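You operate a simulated robot arm through the tools that you are given. There is no shell and no other tool. Be economical: measure what you need, move in short steps, check, and stop when the job is done.

You run a simulated robot arm. Do the job below in one go: nothing can be reset, and whatever is moved stays where it is left.

JOB
Put one of the short tins from the top of the store bench on the tan disc.

Only the result counts: the job must be done as asked and must still hold three seconds after the hand-in. Knocking over, shifting, dropping, spilling or breaking anything else fails it.

ROBOT AND FRAMES
A 6-joint arm with a two-finger parallel gripper, fixed in place. Base frame: the origin is at the foot of the arm, x ahead of it, y to its left, z up; the work surface is at about z = 0. Readings come in m, rad, newtons and seconds.
With the tool pointing down near the work surface it reaches from about 0.16 to 0.42 m from the base axis. Its first joint turns from -1.152 to 1.152 rad. Payload 1.57 kg.
The tool frame sits at the grasp point between the pads (the TCP): z along the fingers, y along the line on which they close. The tips reach 0.03 m beyond it. The gripper opens to 0.08 m. The fingers are 0.017 m wide and 0.012 m thick; the gripper's body (0.04 by 0.082 m) begins 0.08 m behind the TCP.
Orientation is that of the tool frame in the base frame, as a unit quaternion [x, y, z, w]. With the fingers straight down and closing along the base's y, the tool's x points along the base's -x, its y along +y and its z along -z.

CONTROLS
- The arm moves only by the tool jog_arm. Its argument "deltas" is a list of rows, each a list of 7 numbers: the shift along the tool's x, y, z in units of 30 mm (1.0 is 30 mm), then the turn, a rotation vector about the tool's x, y, z in units of 5 degrees (1.0 is 5 degrees), then the closure, from 0 (fully open) to 1 (shut). In form: [[tx, ty, tz, wx, wy, wz, grip], ...]. A call has 1 to 8 rows; each row shifts and turns the commanded pose from where the row before left it, along the tool's axes as they then stand. A call with a number of a shift or a turn outside -1 to 1 is refused whole. Each row takes 0.2 s and may step no farther than 0.05 m and 0.15 rad from the row before; otherwise, or with a gripper value out of range, the whole call is refused. A pose out of reach is approached as far as the arm can. The call stops where the force on the tool passes 40 N (or 10 N more than at its start, if that is more) or the arm is blocked; 0.2 s more then pass. Each finger travels about 0.153 m/s and halts on what it meets, pressing with about 43 N; the grip force reading is that of the motor and also rises with nothing between the fingers. The clock runs only during rows and for 0.2 s after the last one: add rows that do not move to give the fingers time. It gives the time, the measured TCP pose, the force on the tool (base axes), the opening and the grip force at its end, in the units of the frame above (readings bear some noise), and new pictures: "pictures" is both (left out), scene, wrist or none.
- Cameras (640 x 400 px; columns grow to the right, rows downward): "scene" is fixed at [0.0546, -0.3332, 0.422]; the picture's right is [0.79, -0.61, 0.00], its down [-0.36, -0.47, -0.81] and it looks along [0.49, 0.64, -0.59] (base axes); focal length 251 px, centre (320, 200). "wrist" rides on the gripper at [0.072, -0.006, -0.122] in the tool frame; the picture's right is [0.09, 1.00, 0.00], its down [-0.84, 0.08, -0.54] and it looks along [-0.54, 0.05, 0.84] (tool axes); focal length 238 px, centre (320, 200).
- locate(camera, pixels): for up to 12 pixels [column, row] of the newest picture of that camera ("zoom" is the newest enlarged one), the place [x, y, z] in the base frame of the surface seen there, good to about 0.003 m. The clock stands still meanwhile.
- close_up(camera, box): a new picture of the part [left, top, right, bottom] of that camera's present view, enlarged. The clock stands still meanwhile.
- finish_job(): hands the job in; it is judged then, once.

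Keep the steps short. Do not move on a guess: measure, check each grasp and each placing, and mend mistakes. In all there are 60 turns and 170 pictures (those below and enlarged ones count). Leave the gripper open and the arm clear of the work at the hand-in unless told otherwise, and finish with a single line.

The tools are called after ">>>" as a command line: name --pt "numbers of a row" for each row, then --argument value for the rest, lists and objects as JSON in quotes. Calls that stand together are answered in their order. jog_arm: Moves the arm, as the interface text tells. Its arguments: {"type":"object","properties":{"deltas":{"type":"array"},"pictures":{"type":"string","enum":["both","scene","wrist","none"]}},"required":["deltas"]} The other tools are called the same way: locate (camera, pixels) gives the place of the surface under pixels of a picture; close_up (camera, box) takes an enlarged picture of a part of a camera's view; finish_job () hands the job in.

At the start:

```text
time_s: 0.0
eef_pos: [0.2237, -0.0534, 0.2455]
tcp_rot: [0.0, 1.0, 0.0, 0.001]
force: [-0.9, 0.1, 0.2]
grip_width: 0.0798
grip_force: 0.0
```

scene: 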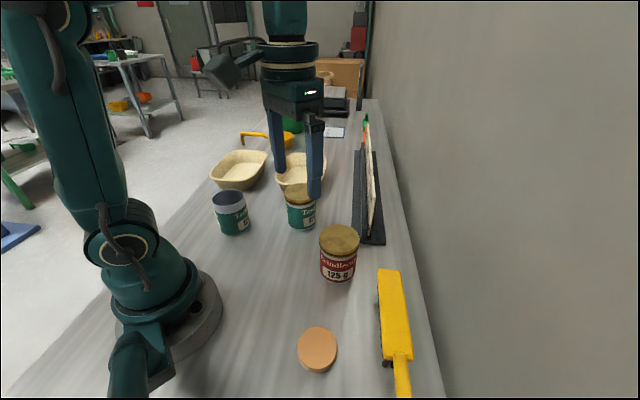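
wrist: 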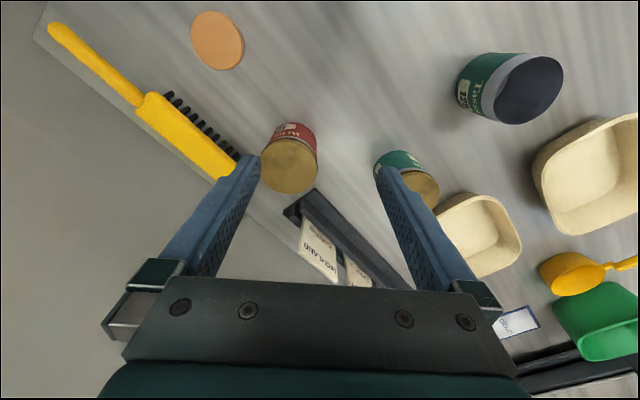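

I see three tins: a green one with a dark top, a green one with a gold lid, and a red one with a gold lid. The tan disc is near (317,349). I'll enlarge the view and measure them.

>>> close_up --camera "scene" --box '[190, 120, 430, 390]'

>>> close_up --camera "wrist" --box '[180, 0, 640, 290]'

>>> locate --camera "scene" --pixels '[[317, 348], [299, 348], [336, 348], [339, 238], [337, 281], [228, 198], [236, 234], [303, 229], [300, 200], [323, 242], [356, 242], [300, 372]]'

>>> locate --camera "wrist" --pixels '[[217, 40], [290, 167], [292, 127], [425, 188], [395, 160], [530, 90], [475, 90], [264, 167], [315, 165], [495, 90], [562, 75], [480, 230]]'

```text
1.48 times, centred on (310, 255) of scene
```

zoom: 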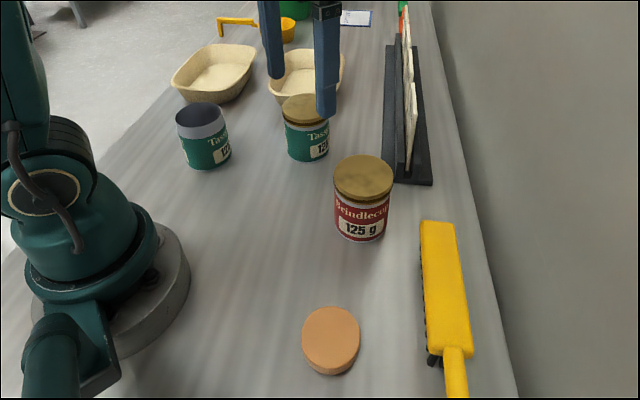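

```text
1.38 times, centred on (410, 145) of wrist
```

zoom: 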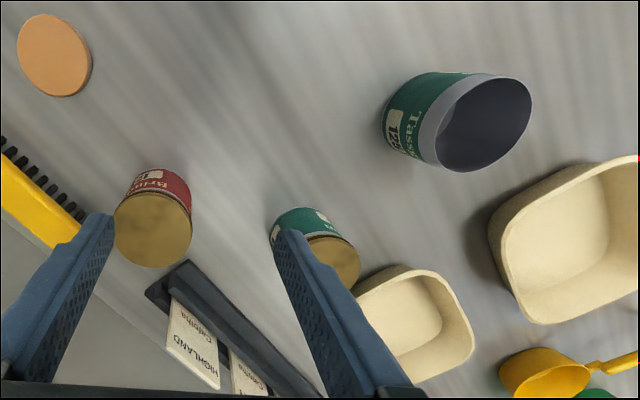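

```text
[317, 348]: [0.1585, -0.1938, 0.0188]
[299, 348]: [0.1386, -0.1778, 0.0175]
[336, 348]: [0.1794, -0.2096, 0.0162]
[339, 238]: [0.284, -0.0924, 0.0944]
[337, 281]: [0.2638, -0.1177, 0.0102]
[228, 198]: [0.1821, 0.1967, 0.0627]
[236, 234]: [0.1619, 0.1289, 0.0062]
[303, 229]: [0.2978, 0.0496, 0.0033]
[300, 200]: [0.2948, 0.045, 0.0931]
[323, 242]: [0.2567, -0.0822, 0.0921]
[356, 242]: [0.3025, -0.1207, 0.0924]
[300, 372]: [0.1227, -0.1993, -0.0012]
```

```text
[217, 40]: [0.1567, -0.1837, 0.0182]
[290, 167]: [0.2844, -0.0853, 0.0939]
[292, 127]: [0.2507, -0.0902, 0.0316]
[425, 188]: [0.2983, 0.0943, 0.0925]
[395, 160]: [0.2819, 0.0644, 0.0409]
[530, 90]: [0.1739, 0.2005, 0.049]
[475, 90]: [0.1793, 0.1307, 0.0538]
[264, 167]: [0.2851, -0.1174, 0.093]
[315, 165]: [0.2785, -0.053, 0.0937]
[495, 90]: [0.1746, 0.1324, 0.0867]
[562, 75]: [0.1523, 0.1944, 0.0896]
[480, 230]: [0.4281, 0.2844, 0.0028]
```

All three tins measure about 0.09 m tall, so I need a closer look at shape, size and contents before choosing. I'll also check whether other tins are partly hidden.

>>> close_up --camera "scene" --box '[200, 170, 370, 290]'

>>> close_up --camera "scene" --box '[220, 60, 400, 180]'

>>> close_up --camera "wrist" --box '[430, 30, 590, 140]'

>>> close_up --camera "wrist" --box '[240, 100, 460, 240]'

```text
3.33 times, centred on (285, 230) of scene
```

zoom: 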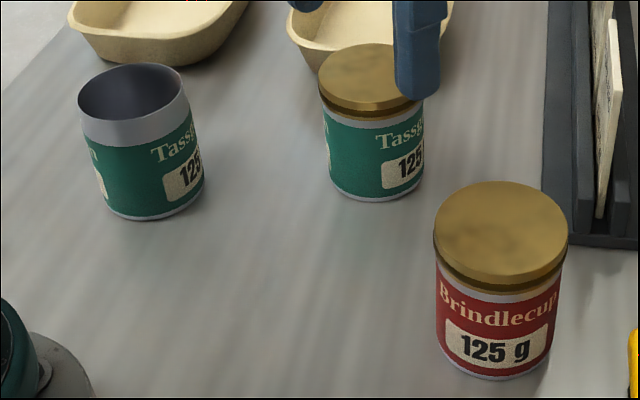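

```text
3.33 times, centred on (310, 120) of scene
```

zoom: 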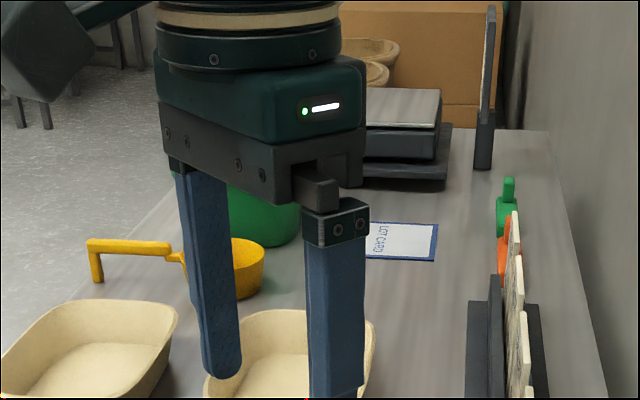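

```text
3.64 times, centred on (510, 85) of wrist
```

zoom: 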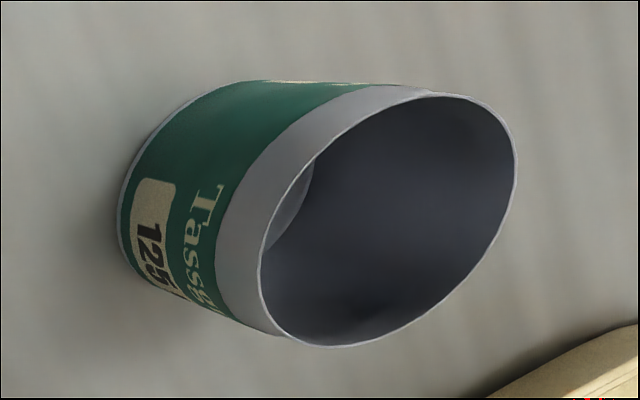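

```text
2.86 times, centred on (350, 170) of wrist
```

zoom: 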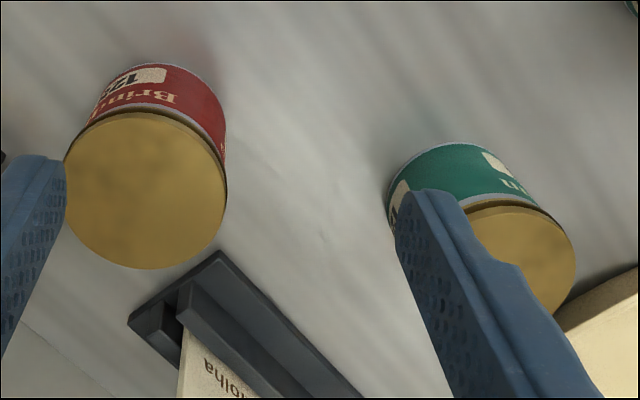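

All three tins are the same size, so "short" may not mean height; they are marked 125 g and there is a scale and a lot card. I'll read the cards before choosing.

>>> close_up --camera "wrist" --box '[480, 290, 560, 345]'

>>> close_up --camera "wrist" --box '[280, 190, 390, 290]'

>>> close_up --camera "scene" --box '[310, 110, 370, 150]'

>>> locate --camera "scene" --pixels '[[335, 131], [345, 100], [368, 170], [365, 240], [366, 135], [330, 105]]'

```text
7.27 times, centred on (520, 318) of wrist
```

zoom: 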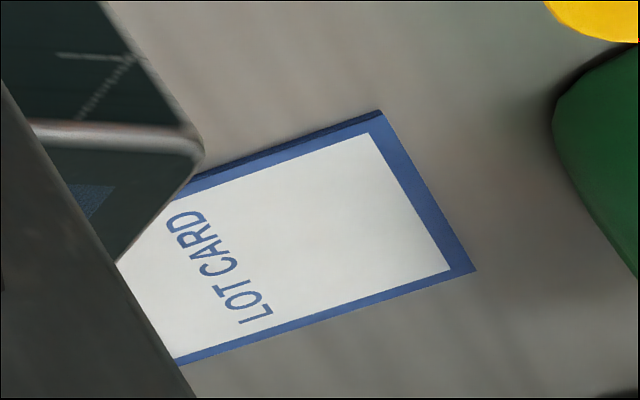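

```text
4.00 times, centred on (335, 240) of wrist
```

zoom: 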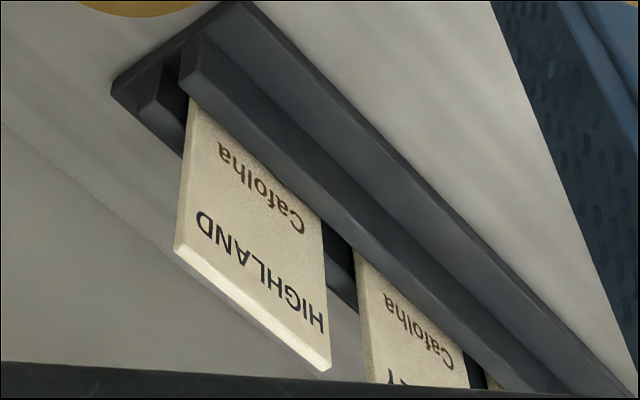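

```text
10.00 times, centred on (340, 130) of scene
```

zoom: 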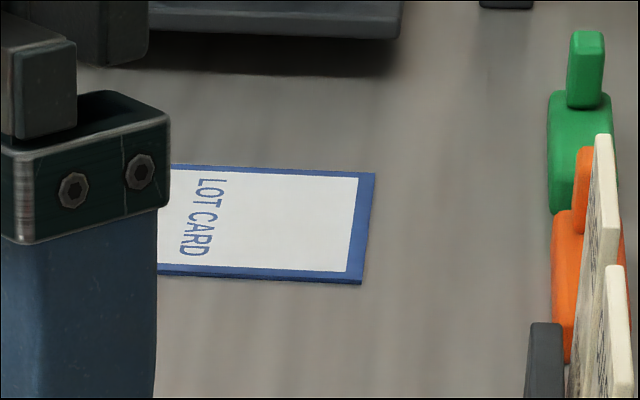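

```text
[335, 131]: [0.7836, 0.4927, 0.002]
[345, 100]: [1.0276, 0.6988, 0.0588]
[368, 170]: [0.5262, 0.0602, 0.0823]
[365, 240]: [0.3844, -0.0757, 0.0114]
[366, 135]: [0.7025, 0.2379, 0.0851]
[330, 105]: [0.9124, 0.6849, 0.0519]
```

The cards say nothing about fill or size: the three tins form one kind, so any of them will do. I'll take the closed red one, which is nearest the disc. Next I'll locate its lid edge, the disc edge and the brush.

>>> locate --camera "wrist" --pixels '[[289, 166], [272, 150], [308, 150], [272, 182], [306, 182], [289, 188], [289, 142], [217, 40], [200, 40], [235, 40], [217, 20], [217, 60]]'

>>> locate --camera "scene" --pixels '[[303, 345], [331, 345], [317, 331], [317, 360], [339, 239], [328, 232], [350, 232], [339, 250], [380, 280], [384, 350], [402, 370], [405, 345]]'

```text
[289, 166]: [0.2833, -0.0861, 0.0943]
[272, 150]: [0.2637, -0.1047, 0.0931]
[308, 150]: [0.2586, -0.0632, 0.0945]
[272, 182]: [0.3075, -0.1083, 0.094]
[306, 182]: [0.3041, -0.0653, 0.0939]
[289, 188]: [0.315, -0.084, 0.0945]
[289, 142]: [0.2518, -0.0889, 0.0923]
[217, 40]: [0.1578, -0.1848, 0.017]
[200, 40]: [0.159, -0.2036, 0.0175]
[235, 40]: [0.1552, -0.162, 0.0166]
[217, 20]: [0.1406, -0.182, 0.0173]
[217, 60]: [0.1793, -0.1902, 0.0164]
```

```text
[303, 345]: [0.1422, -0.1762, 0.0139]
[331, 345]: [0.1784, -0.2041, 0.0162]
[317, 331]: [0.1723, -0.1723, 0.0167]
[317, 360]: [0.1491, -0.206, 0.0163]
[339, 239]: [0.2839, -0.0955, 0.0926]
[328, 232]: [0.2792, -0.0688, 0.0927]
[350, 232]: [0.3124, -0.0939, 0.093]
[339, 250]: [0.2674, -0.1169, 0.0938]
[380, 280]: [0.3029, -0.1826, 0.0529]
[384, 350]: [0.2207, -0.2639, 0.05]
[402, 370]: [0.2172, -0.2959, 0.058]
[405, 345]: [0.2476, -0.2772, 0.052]
```

The red tin's centre is about (0.284, -0.089) with its top at 0.094. The disc's centre is about (0.159, -0.190) with its top at 0.017. The brush is about 0.055 tall and clear of both. I'll move above the tin to z 0.16, tips at 0.13, and check the alignment.

>>> jog_arm --pt "-0.503 -0.297 0.71 0 0 0 0" --pt "-0.503 -0.297 0.71 0 0 0 0" --pt "-0.503 -0.297 0.71 0 0 0 0" --pt "-0.503 -0.297 0.71 0 0 0 0" --pt "0 0 0 0 0 0 0"

```text
time_s: 1.2
eef_pos: [0.283, -0.0885, 0.1599]
tcp_rot: [0.001, 1.0, 0.0, 0.001]
force: [-0.1, -1.1, -0.1]
grip_width: 0.0801
grip_force: 0.0
```

scene: 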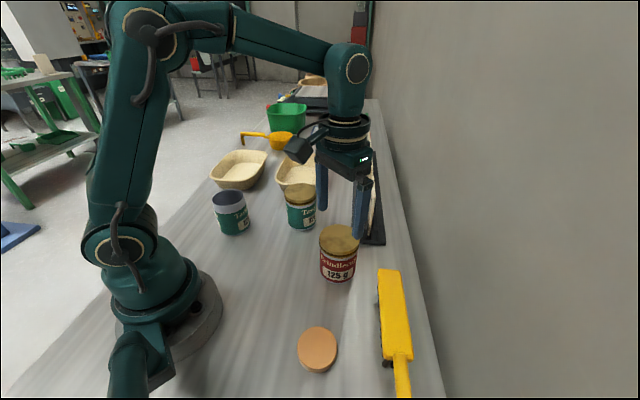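
wrist: 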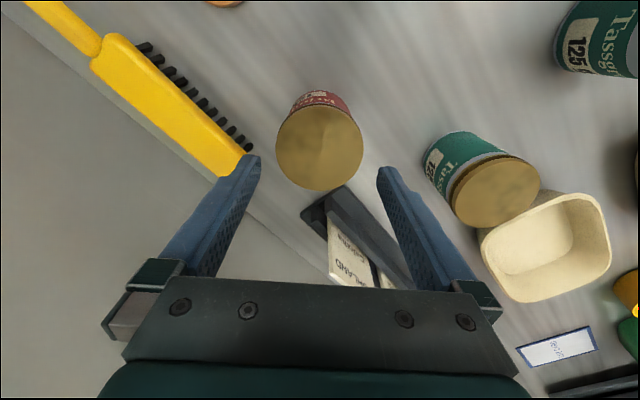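

The tin lies between the fingers, lid at (319,148). I'll measure the lid edges and the nearby bristles again from here.

>>> locate --camera "wrist" --pixels '[[319, 148], [280, 148], [359, 148], [319, 112], [319, 186], [248, 148], [240, 138], [215, 110], [238, 152]]'

>>> close_up --camera "wrist" --box '[220, 70, 420, 200]'

```text
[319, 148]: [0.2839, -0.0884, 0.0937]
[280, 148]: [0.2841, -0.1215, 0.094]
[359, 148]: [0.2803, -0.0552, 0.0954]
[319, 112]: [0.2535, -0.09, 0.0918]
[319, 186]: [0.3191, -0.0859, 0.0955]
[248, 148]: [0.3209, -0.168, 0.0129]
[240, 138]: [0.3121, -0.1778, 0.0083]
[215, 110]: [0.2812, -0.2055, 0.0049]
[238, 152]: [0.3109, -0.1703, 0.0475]
```

```text
3.08 times, centred on (320, 135) of wrist
```

zoom: 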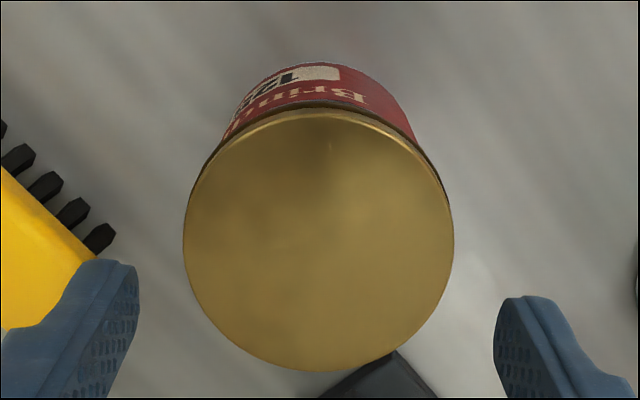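

The lid's centre is (0.285, -0.088), in line with the TCP, with about 6 mm of clearance on each side. The brush is clear. I'll lower to z 0.065 with the gripper open.

>>> jog_arm --pt "-0.05 0 0.633 0 0 0 0" --pt "0 0 0.633 0 0 0 0" --pt "0 0 0.633 0 0 0 0" --pt "0 0 0.633 0 0 0 0" --pt "0 0 0.633 0 0 0 0" --pt "0 0 0 0 0 0 0"

```text
time_s: 2.6
eef_pos: [0.285, -0.089, 0.0666]
tcp_rot: [0.0, 1.0, 0.0, 0.001]
force: [-0.1, 0.5, -1.0]
grip_width: 0.0801
grip_force: 0.1
```

scene: 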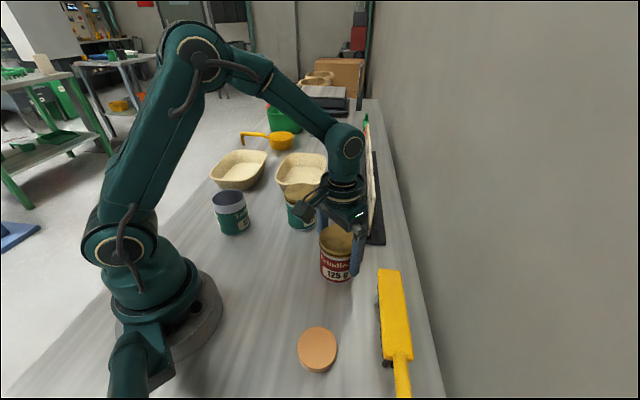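
wrist: 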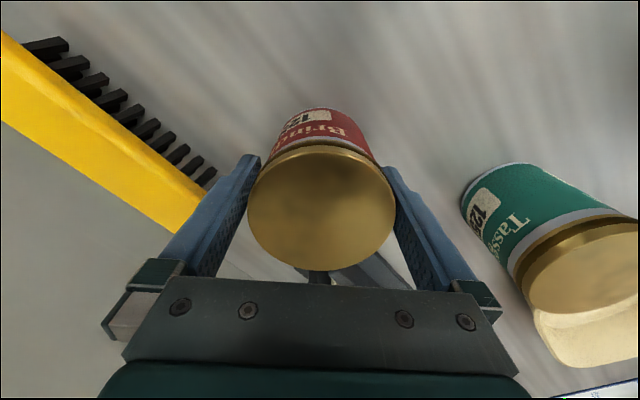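

The tin is between the fingers with no contact. Now I'll close.

>>> jog_arm --pt "0 0 0 0 0 0 0.1" --pt "0 0 0 0 0 0 0.2" --pt "0 0 0 0 0 0 0.6" --pt "0 0 0 0 0 0 0.6" --pt "0 0 0 0 0 0 0.6" --pictures "wrist"

```text
time_s: 3.8
eef_pos: [0.2849, -0.0886, 0.0658]
tcp_rot: [0.0, 1.0, 0.0, 0.001]
force: [-0.3, -0.2, -2.2]
grip_width: 0.074
grip_force: 43.0
```

wrist: 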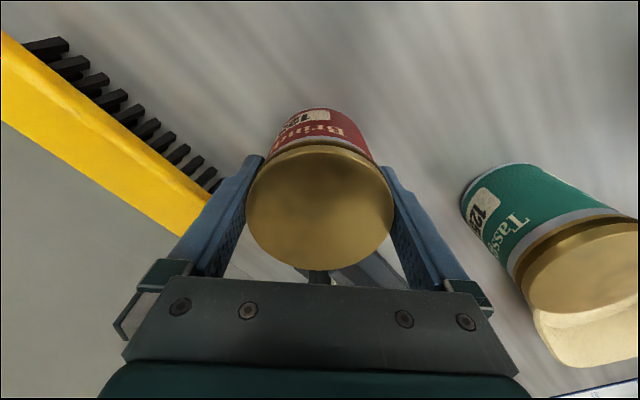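

The fingers hold at 0.074 m with 43 N. I'll lift 30 mm and check that the whole tin comes up.

>>> jog_arm --pt "0 0 -0.3 0 0 0 0.6" --pt "0 0 -0.3 0 0 0 0.6" --pt "0 0 -0.4 0 0 0 0.6" --pt "0 0 0 0 0 0 0.6"

>>> close_up --camera "scene" --box '[270, 180, 420, 300]'

```text
time_s: 4.8
eef_pos: [0.2851, -0.0888, 0.0951]
tcp_rot: [0.0, 1.0, -0.001, 0.001]
force: [-0.3, -0.8, -2.2]
grip_width: 0.0743
grip_force: 43.2
```

scene: 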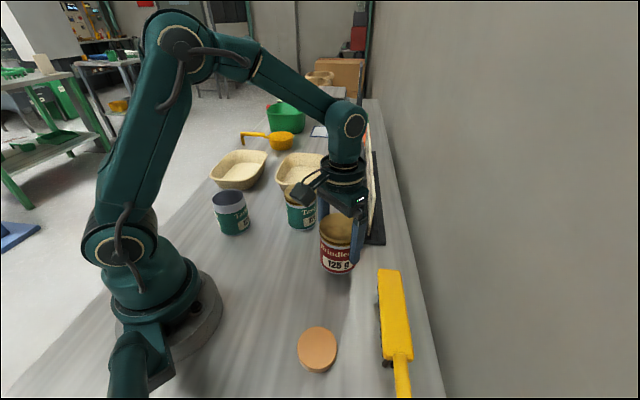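
wrist: 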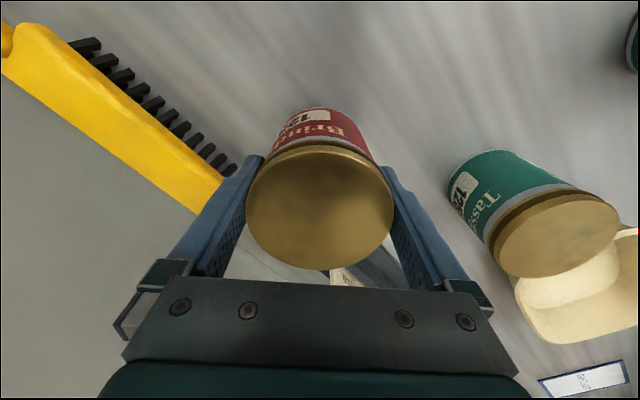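

```text
3.33 times, centred on (345, 240) of scene
```

zoom: 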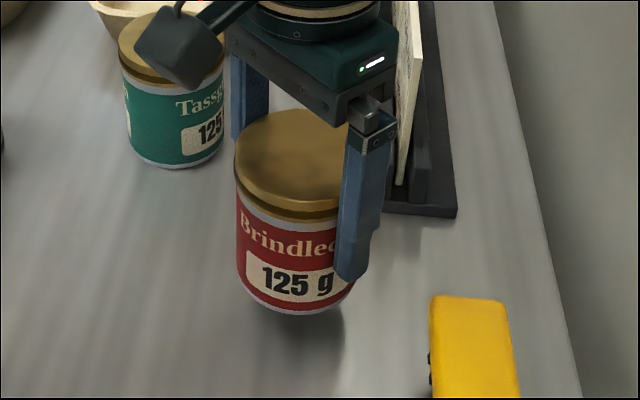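

The whole tin is off the bench, upright and held. I'll raise it 50 mm and carry it over the disc.

>>> jog_arm --pt "0 0 -0.83 0 0 0 0.6" --pt "0 0 -0.83 0 0 0 0.6" --pt "0.7 -0.562 0 0 0 0 0.6" --pt "0.7 -0.562 0 0 0 0 0.6" --pt "0.7 -0.562 0 0 0 0 0.6" --pt "0.7 -0.562 0 0 0 0 0.6" --pt "0.7 -0.562 0 0 0 0 0.6" --pt "0.7 -0.562 0 0 0 0 0.6"

```text
time_s: 6.6
eef_pos: [0.1583, -0.1895, 0.144]
tcp_rot: [0.001, 1.0, 0.0, 0.001]
force: [0.1, -0.6, -1.6]
grip_width: 0.0742
grip_force: 43.2
```

scene: 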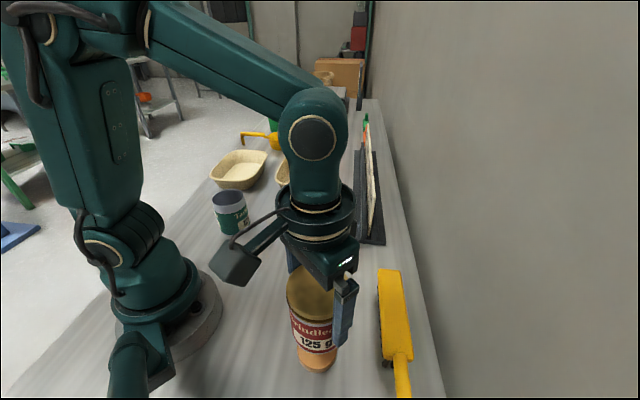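
wrist: 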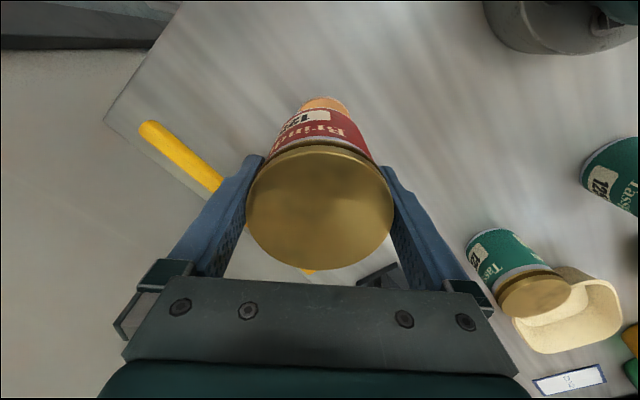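

The tin is over the disc at (0.158, -0.190), with its bottom near 0.079. I'll lower it 55 mm, to about 6 mm above the disc, and check.

>>> jog_arm --pt "-0.02 0 0.458 0 0 0 0.6" --pt "0 0 0.458 0 0 0 0.6" --pt "0 0 0.458 0 0 0 0.6" --pt "0 0 0.458 0 0 0 0.6" --pt "0 0 0 0 0 0 0.6"

>>> close_up --camera "scene" --box '[250, 270, 430, 400]'

>>> close_up --camera "wrist" --box '[230, 60, 410, 180]'

```text
time_s: 7.8
eef_pos: [0.161, -0.1889, 0.0899]
tcp_rot: [0.0, 1.0, -0.001, 0.001]
force: [-0.3, -0.3, -2.8]
grip_width: 0.0743
grip_force: 43.2
```

scene: 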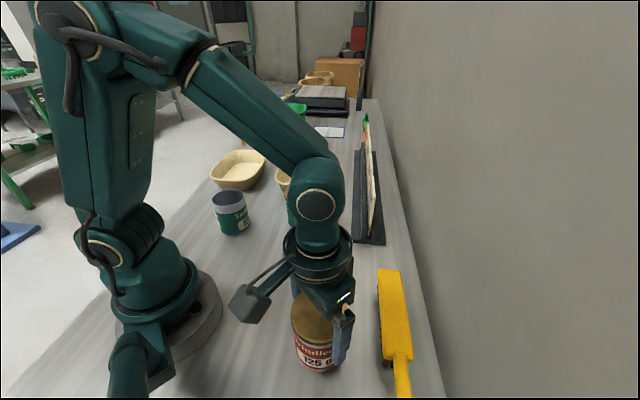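
wrist: 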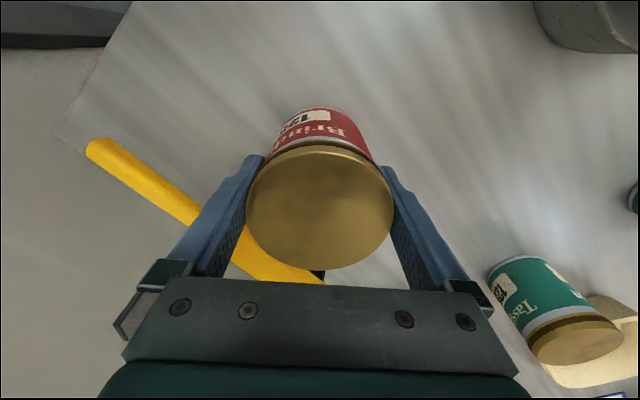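

```text
3.08 times, centred on (340, 335) of scene
```

zoom: 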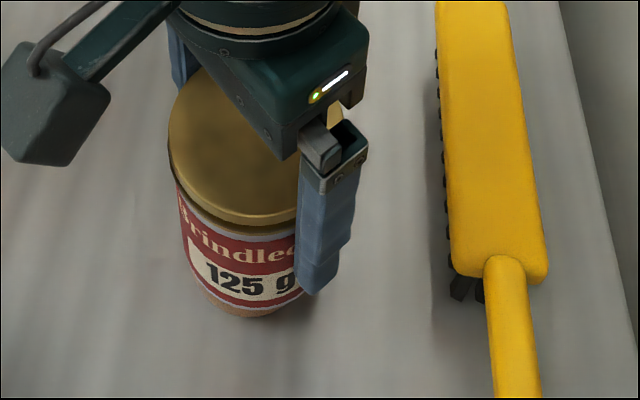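

```text
3.33 times, centred on (320, 120) of wrist
```

zoom: 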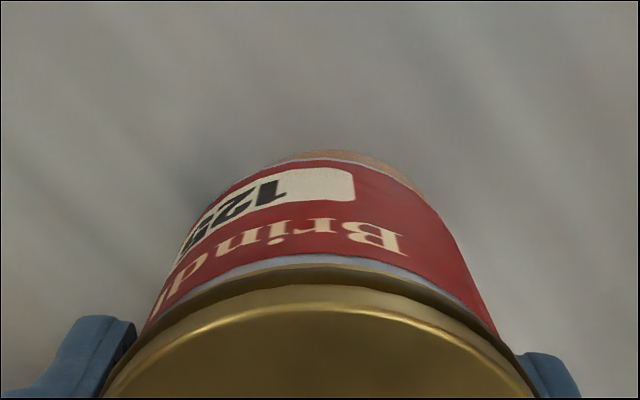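

A sliver of the disc shows evenly under the tin, so it is centred, with about 6–7 mm to go. I'll lower in small steps and watch the force.

>>> jog_arm --pt "0.05 0.02 0.06 0 0 0 0.6" --pt "0 0 0.06 0 0 0 0.6" --pt "0 0 0.06 0 0 0 0.6" --pt "0 0 0 0 0 0 0.6" --pictures "none"

```text
time_s: 8.8
eef_pos: [0.1584, -0.1908, 0.0845]
tcp_rot: [0.0, 1.0, 0.0, 0.001]
force: [0.1, 1.1, -2.2]
grip_width: 0.0744
grip_force: 43.3
```

No contact yet at z 0.0845. I'll go on in 0.6 mm steps.

>>> jog_arm --pt "0 0 0.02 0 0 0 0.6" --pt "0 0 0.02 0 0 0 0.6" --pt "0 0 0.02 0 0 0 0.6" --pt "0 0 0 0 0 0 0.6" --pictures "none"

```text
time_s: 9.8
eef_pos: [0.1587, -0.19, 0.0838]
tcp_rot: [-0.001, 1.0, -0.001, 0.0]
force: [0.1, 0.2, -2.4]
grip_width: 0.0742
grip_force: 43.2
```

>>> jog_arm --pt "0 0 0.02 0 0 0 0.6" --pt "0 0 0.02 0 0 0 0.6" --pt "0 0 0 0 0 0 0.6" --pictures "none"

```text
time_s: 10.6
eef_pos: [0.1585, -0.1896, 0.082]
tcp_rot: [0.0, 1.0, -0.002, 0.001]
force: [-2.9, 1.3, 25.6]
grip_width: 0.0744
grip_force: 42.8
```

The force is up to 26 N, so the tin rests on the disc. I'll ease up half a millimetre and open gently.

>>> jog_arm --pt "0 0 -0.015 0 0 0 0.6" --pt "0 0 0 0 0 0 0.05" --pt "0 0 0 0 0 0 0.0" --pt "0 0 0 0 0 0 0" --pt "0 0 0 0 0 0 0"

>>> close_up --camera "wrist" --box '[220, 80, 420, 280]'

```text
time_s: 11.8
eef_pos: [0.1594, -0.1885, 0.0833]
tcp_rot: [0.0, 1.0, 0.0, 0.001]
force: [-0.1, 0.7, 0.1]
grip_width: 0.0796
grip_force: 0.1
```

scene: 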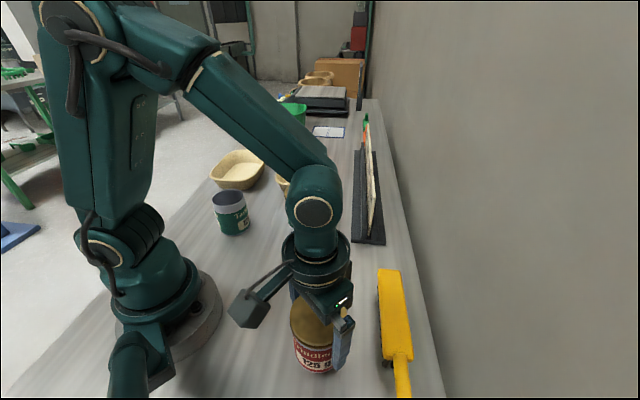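
wrist: 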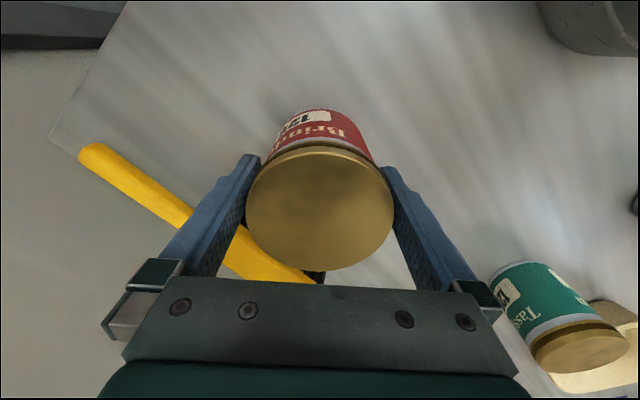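

```text
2.00 times, centred on (320, 180) of wrist
```

zoom: 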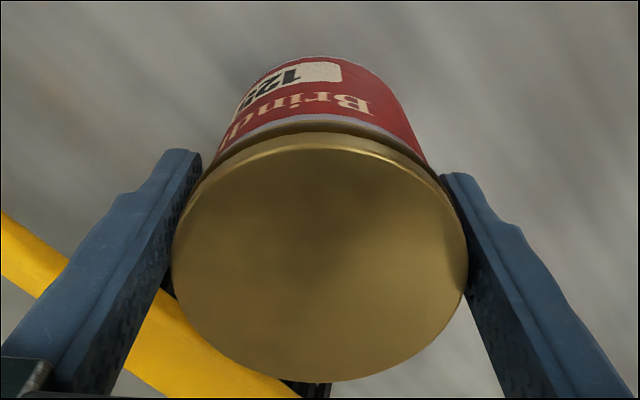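

The gripper is fully open and the tin stands still. I'll rise straight up, slowly at first.

>>> jog_arm --pt "0 0 -0.2 0 0 0 0" --pt "0 0 -0.4 0 0 0 0" --pt "0 0 -0.7 0 0 0 0" --pt "0 0 -0.8 0 0 0 0" --pt "0 0 -0.9 0 0 0 0" --pt "0 0 -0.9 0 0 0 0" --pt "0 0 0 0 0 0 0"

>>> close_up --camera "scene" --box '[250, 270, 430, 400]'

```text
time_s: 13.4
eef_pos: [0.1589, -0.1891, 0.2011]
tcp_rot: [0.001, 1.0, 0.0, 0.001]
force: [0.3, 0.0, 0.5]
grip_width: 0.0798
grip_force: 0.0
```

scene: 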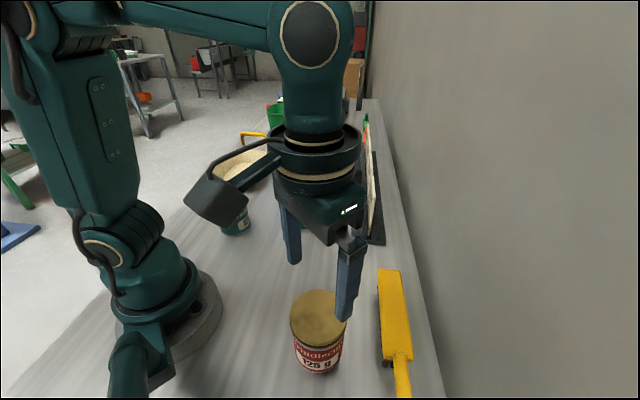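
wrist: 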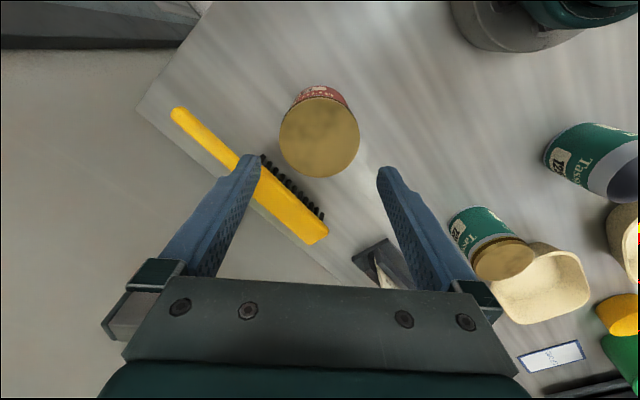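

```text
3.08 times, centred on (340, 335) of scene
```

zoom: 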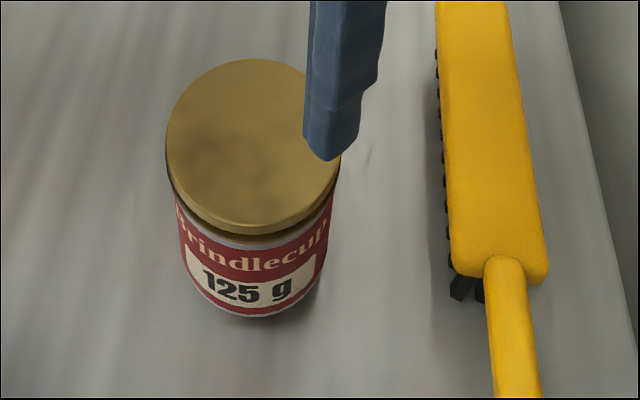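

The arm is clear. I'll check that the lid is level and about 0.111 high, which means the tin is seated on the disc.

>>> locate --camera "wrist" --pixels '[[320, 138], [288, 138], [352, 138], [320, 105], [320, 168]]'

>>> locate --camera "scene" --pixels '[[310, 310], [300, 320], [325, 330], [315, 296]]'

```text
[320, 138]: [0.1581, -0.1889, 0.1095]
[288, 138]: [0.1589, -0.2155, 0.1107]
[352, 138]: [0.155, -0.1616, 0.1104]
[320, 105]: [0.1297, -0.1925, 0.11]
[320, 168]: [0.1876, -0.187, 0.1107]
```

```text
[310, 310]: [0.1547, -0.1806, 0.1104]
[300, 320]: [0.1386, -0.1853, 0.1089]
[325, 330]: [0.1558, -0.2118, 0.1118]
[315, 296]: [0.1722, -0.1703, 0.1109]
```

The lid is level at 0.110 m and centred over the disc at (0.158, -0.189). The gripper is open and clear, so I'm handing in.

>>> finish_job

```text
The job is handed in.
```

The red Brindlecup tin, one of three same-sized tins on the bench, stands level and centred on the tan disc; nothing else was touched, and the gripper is open and clear.
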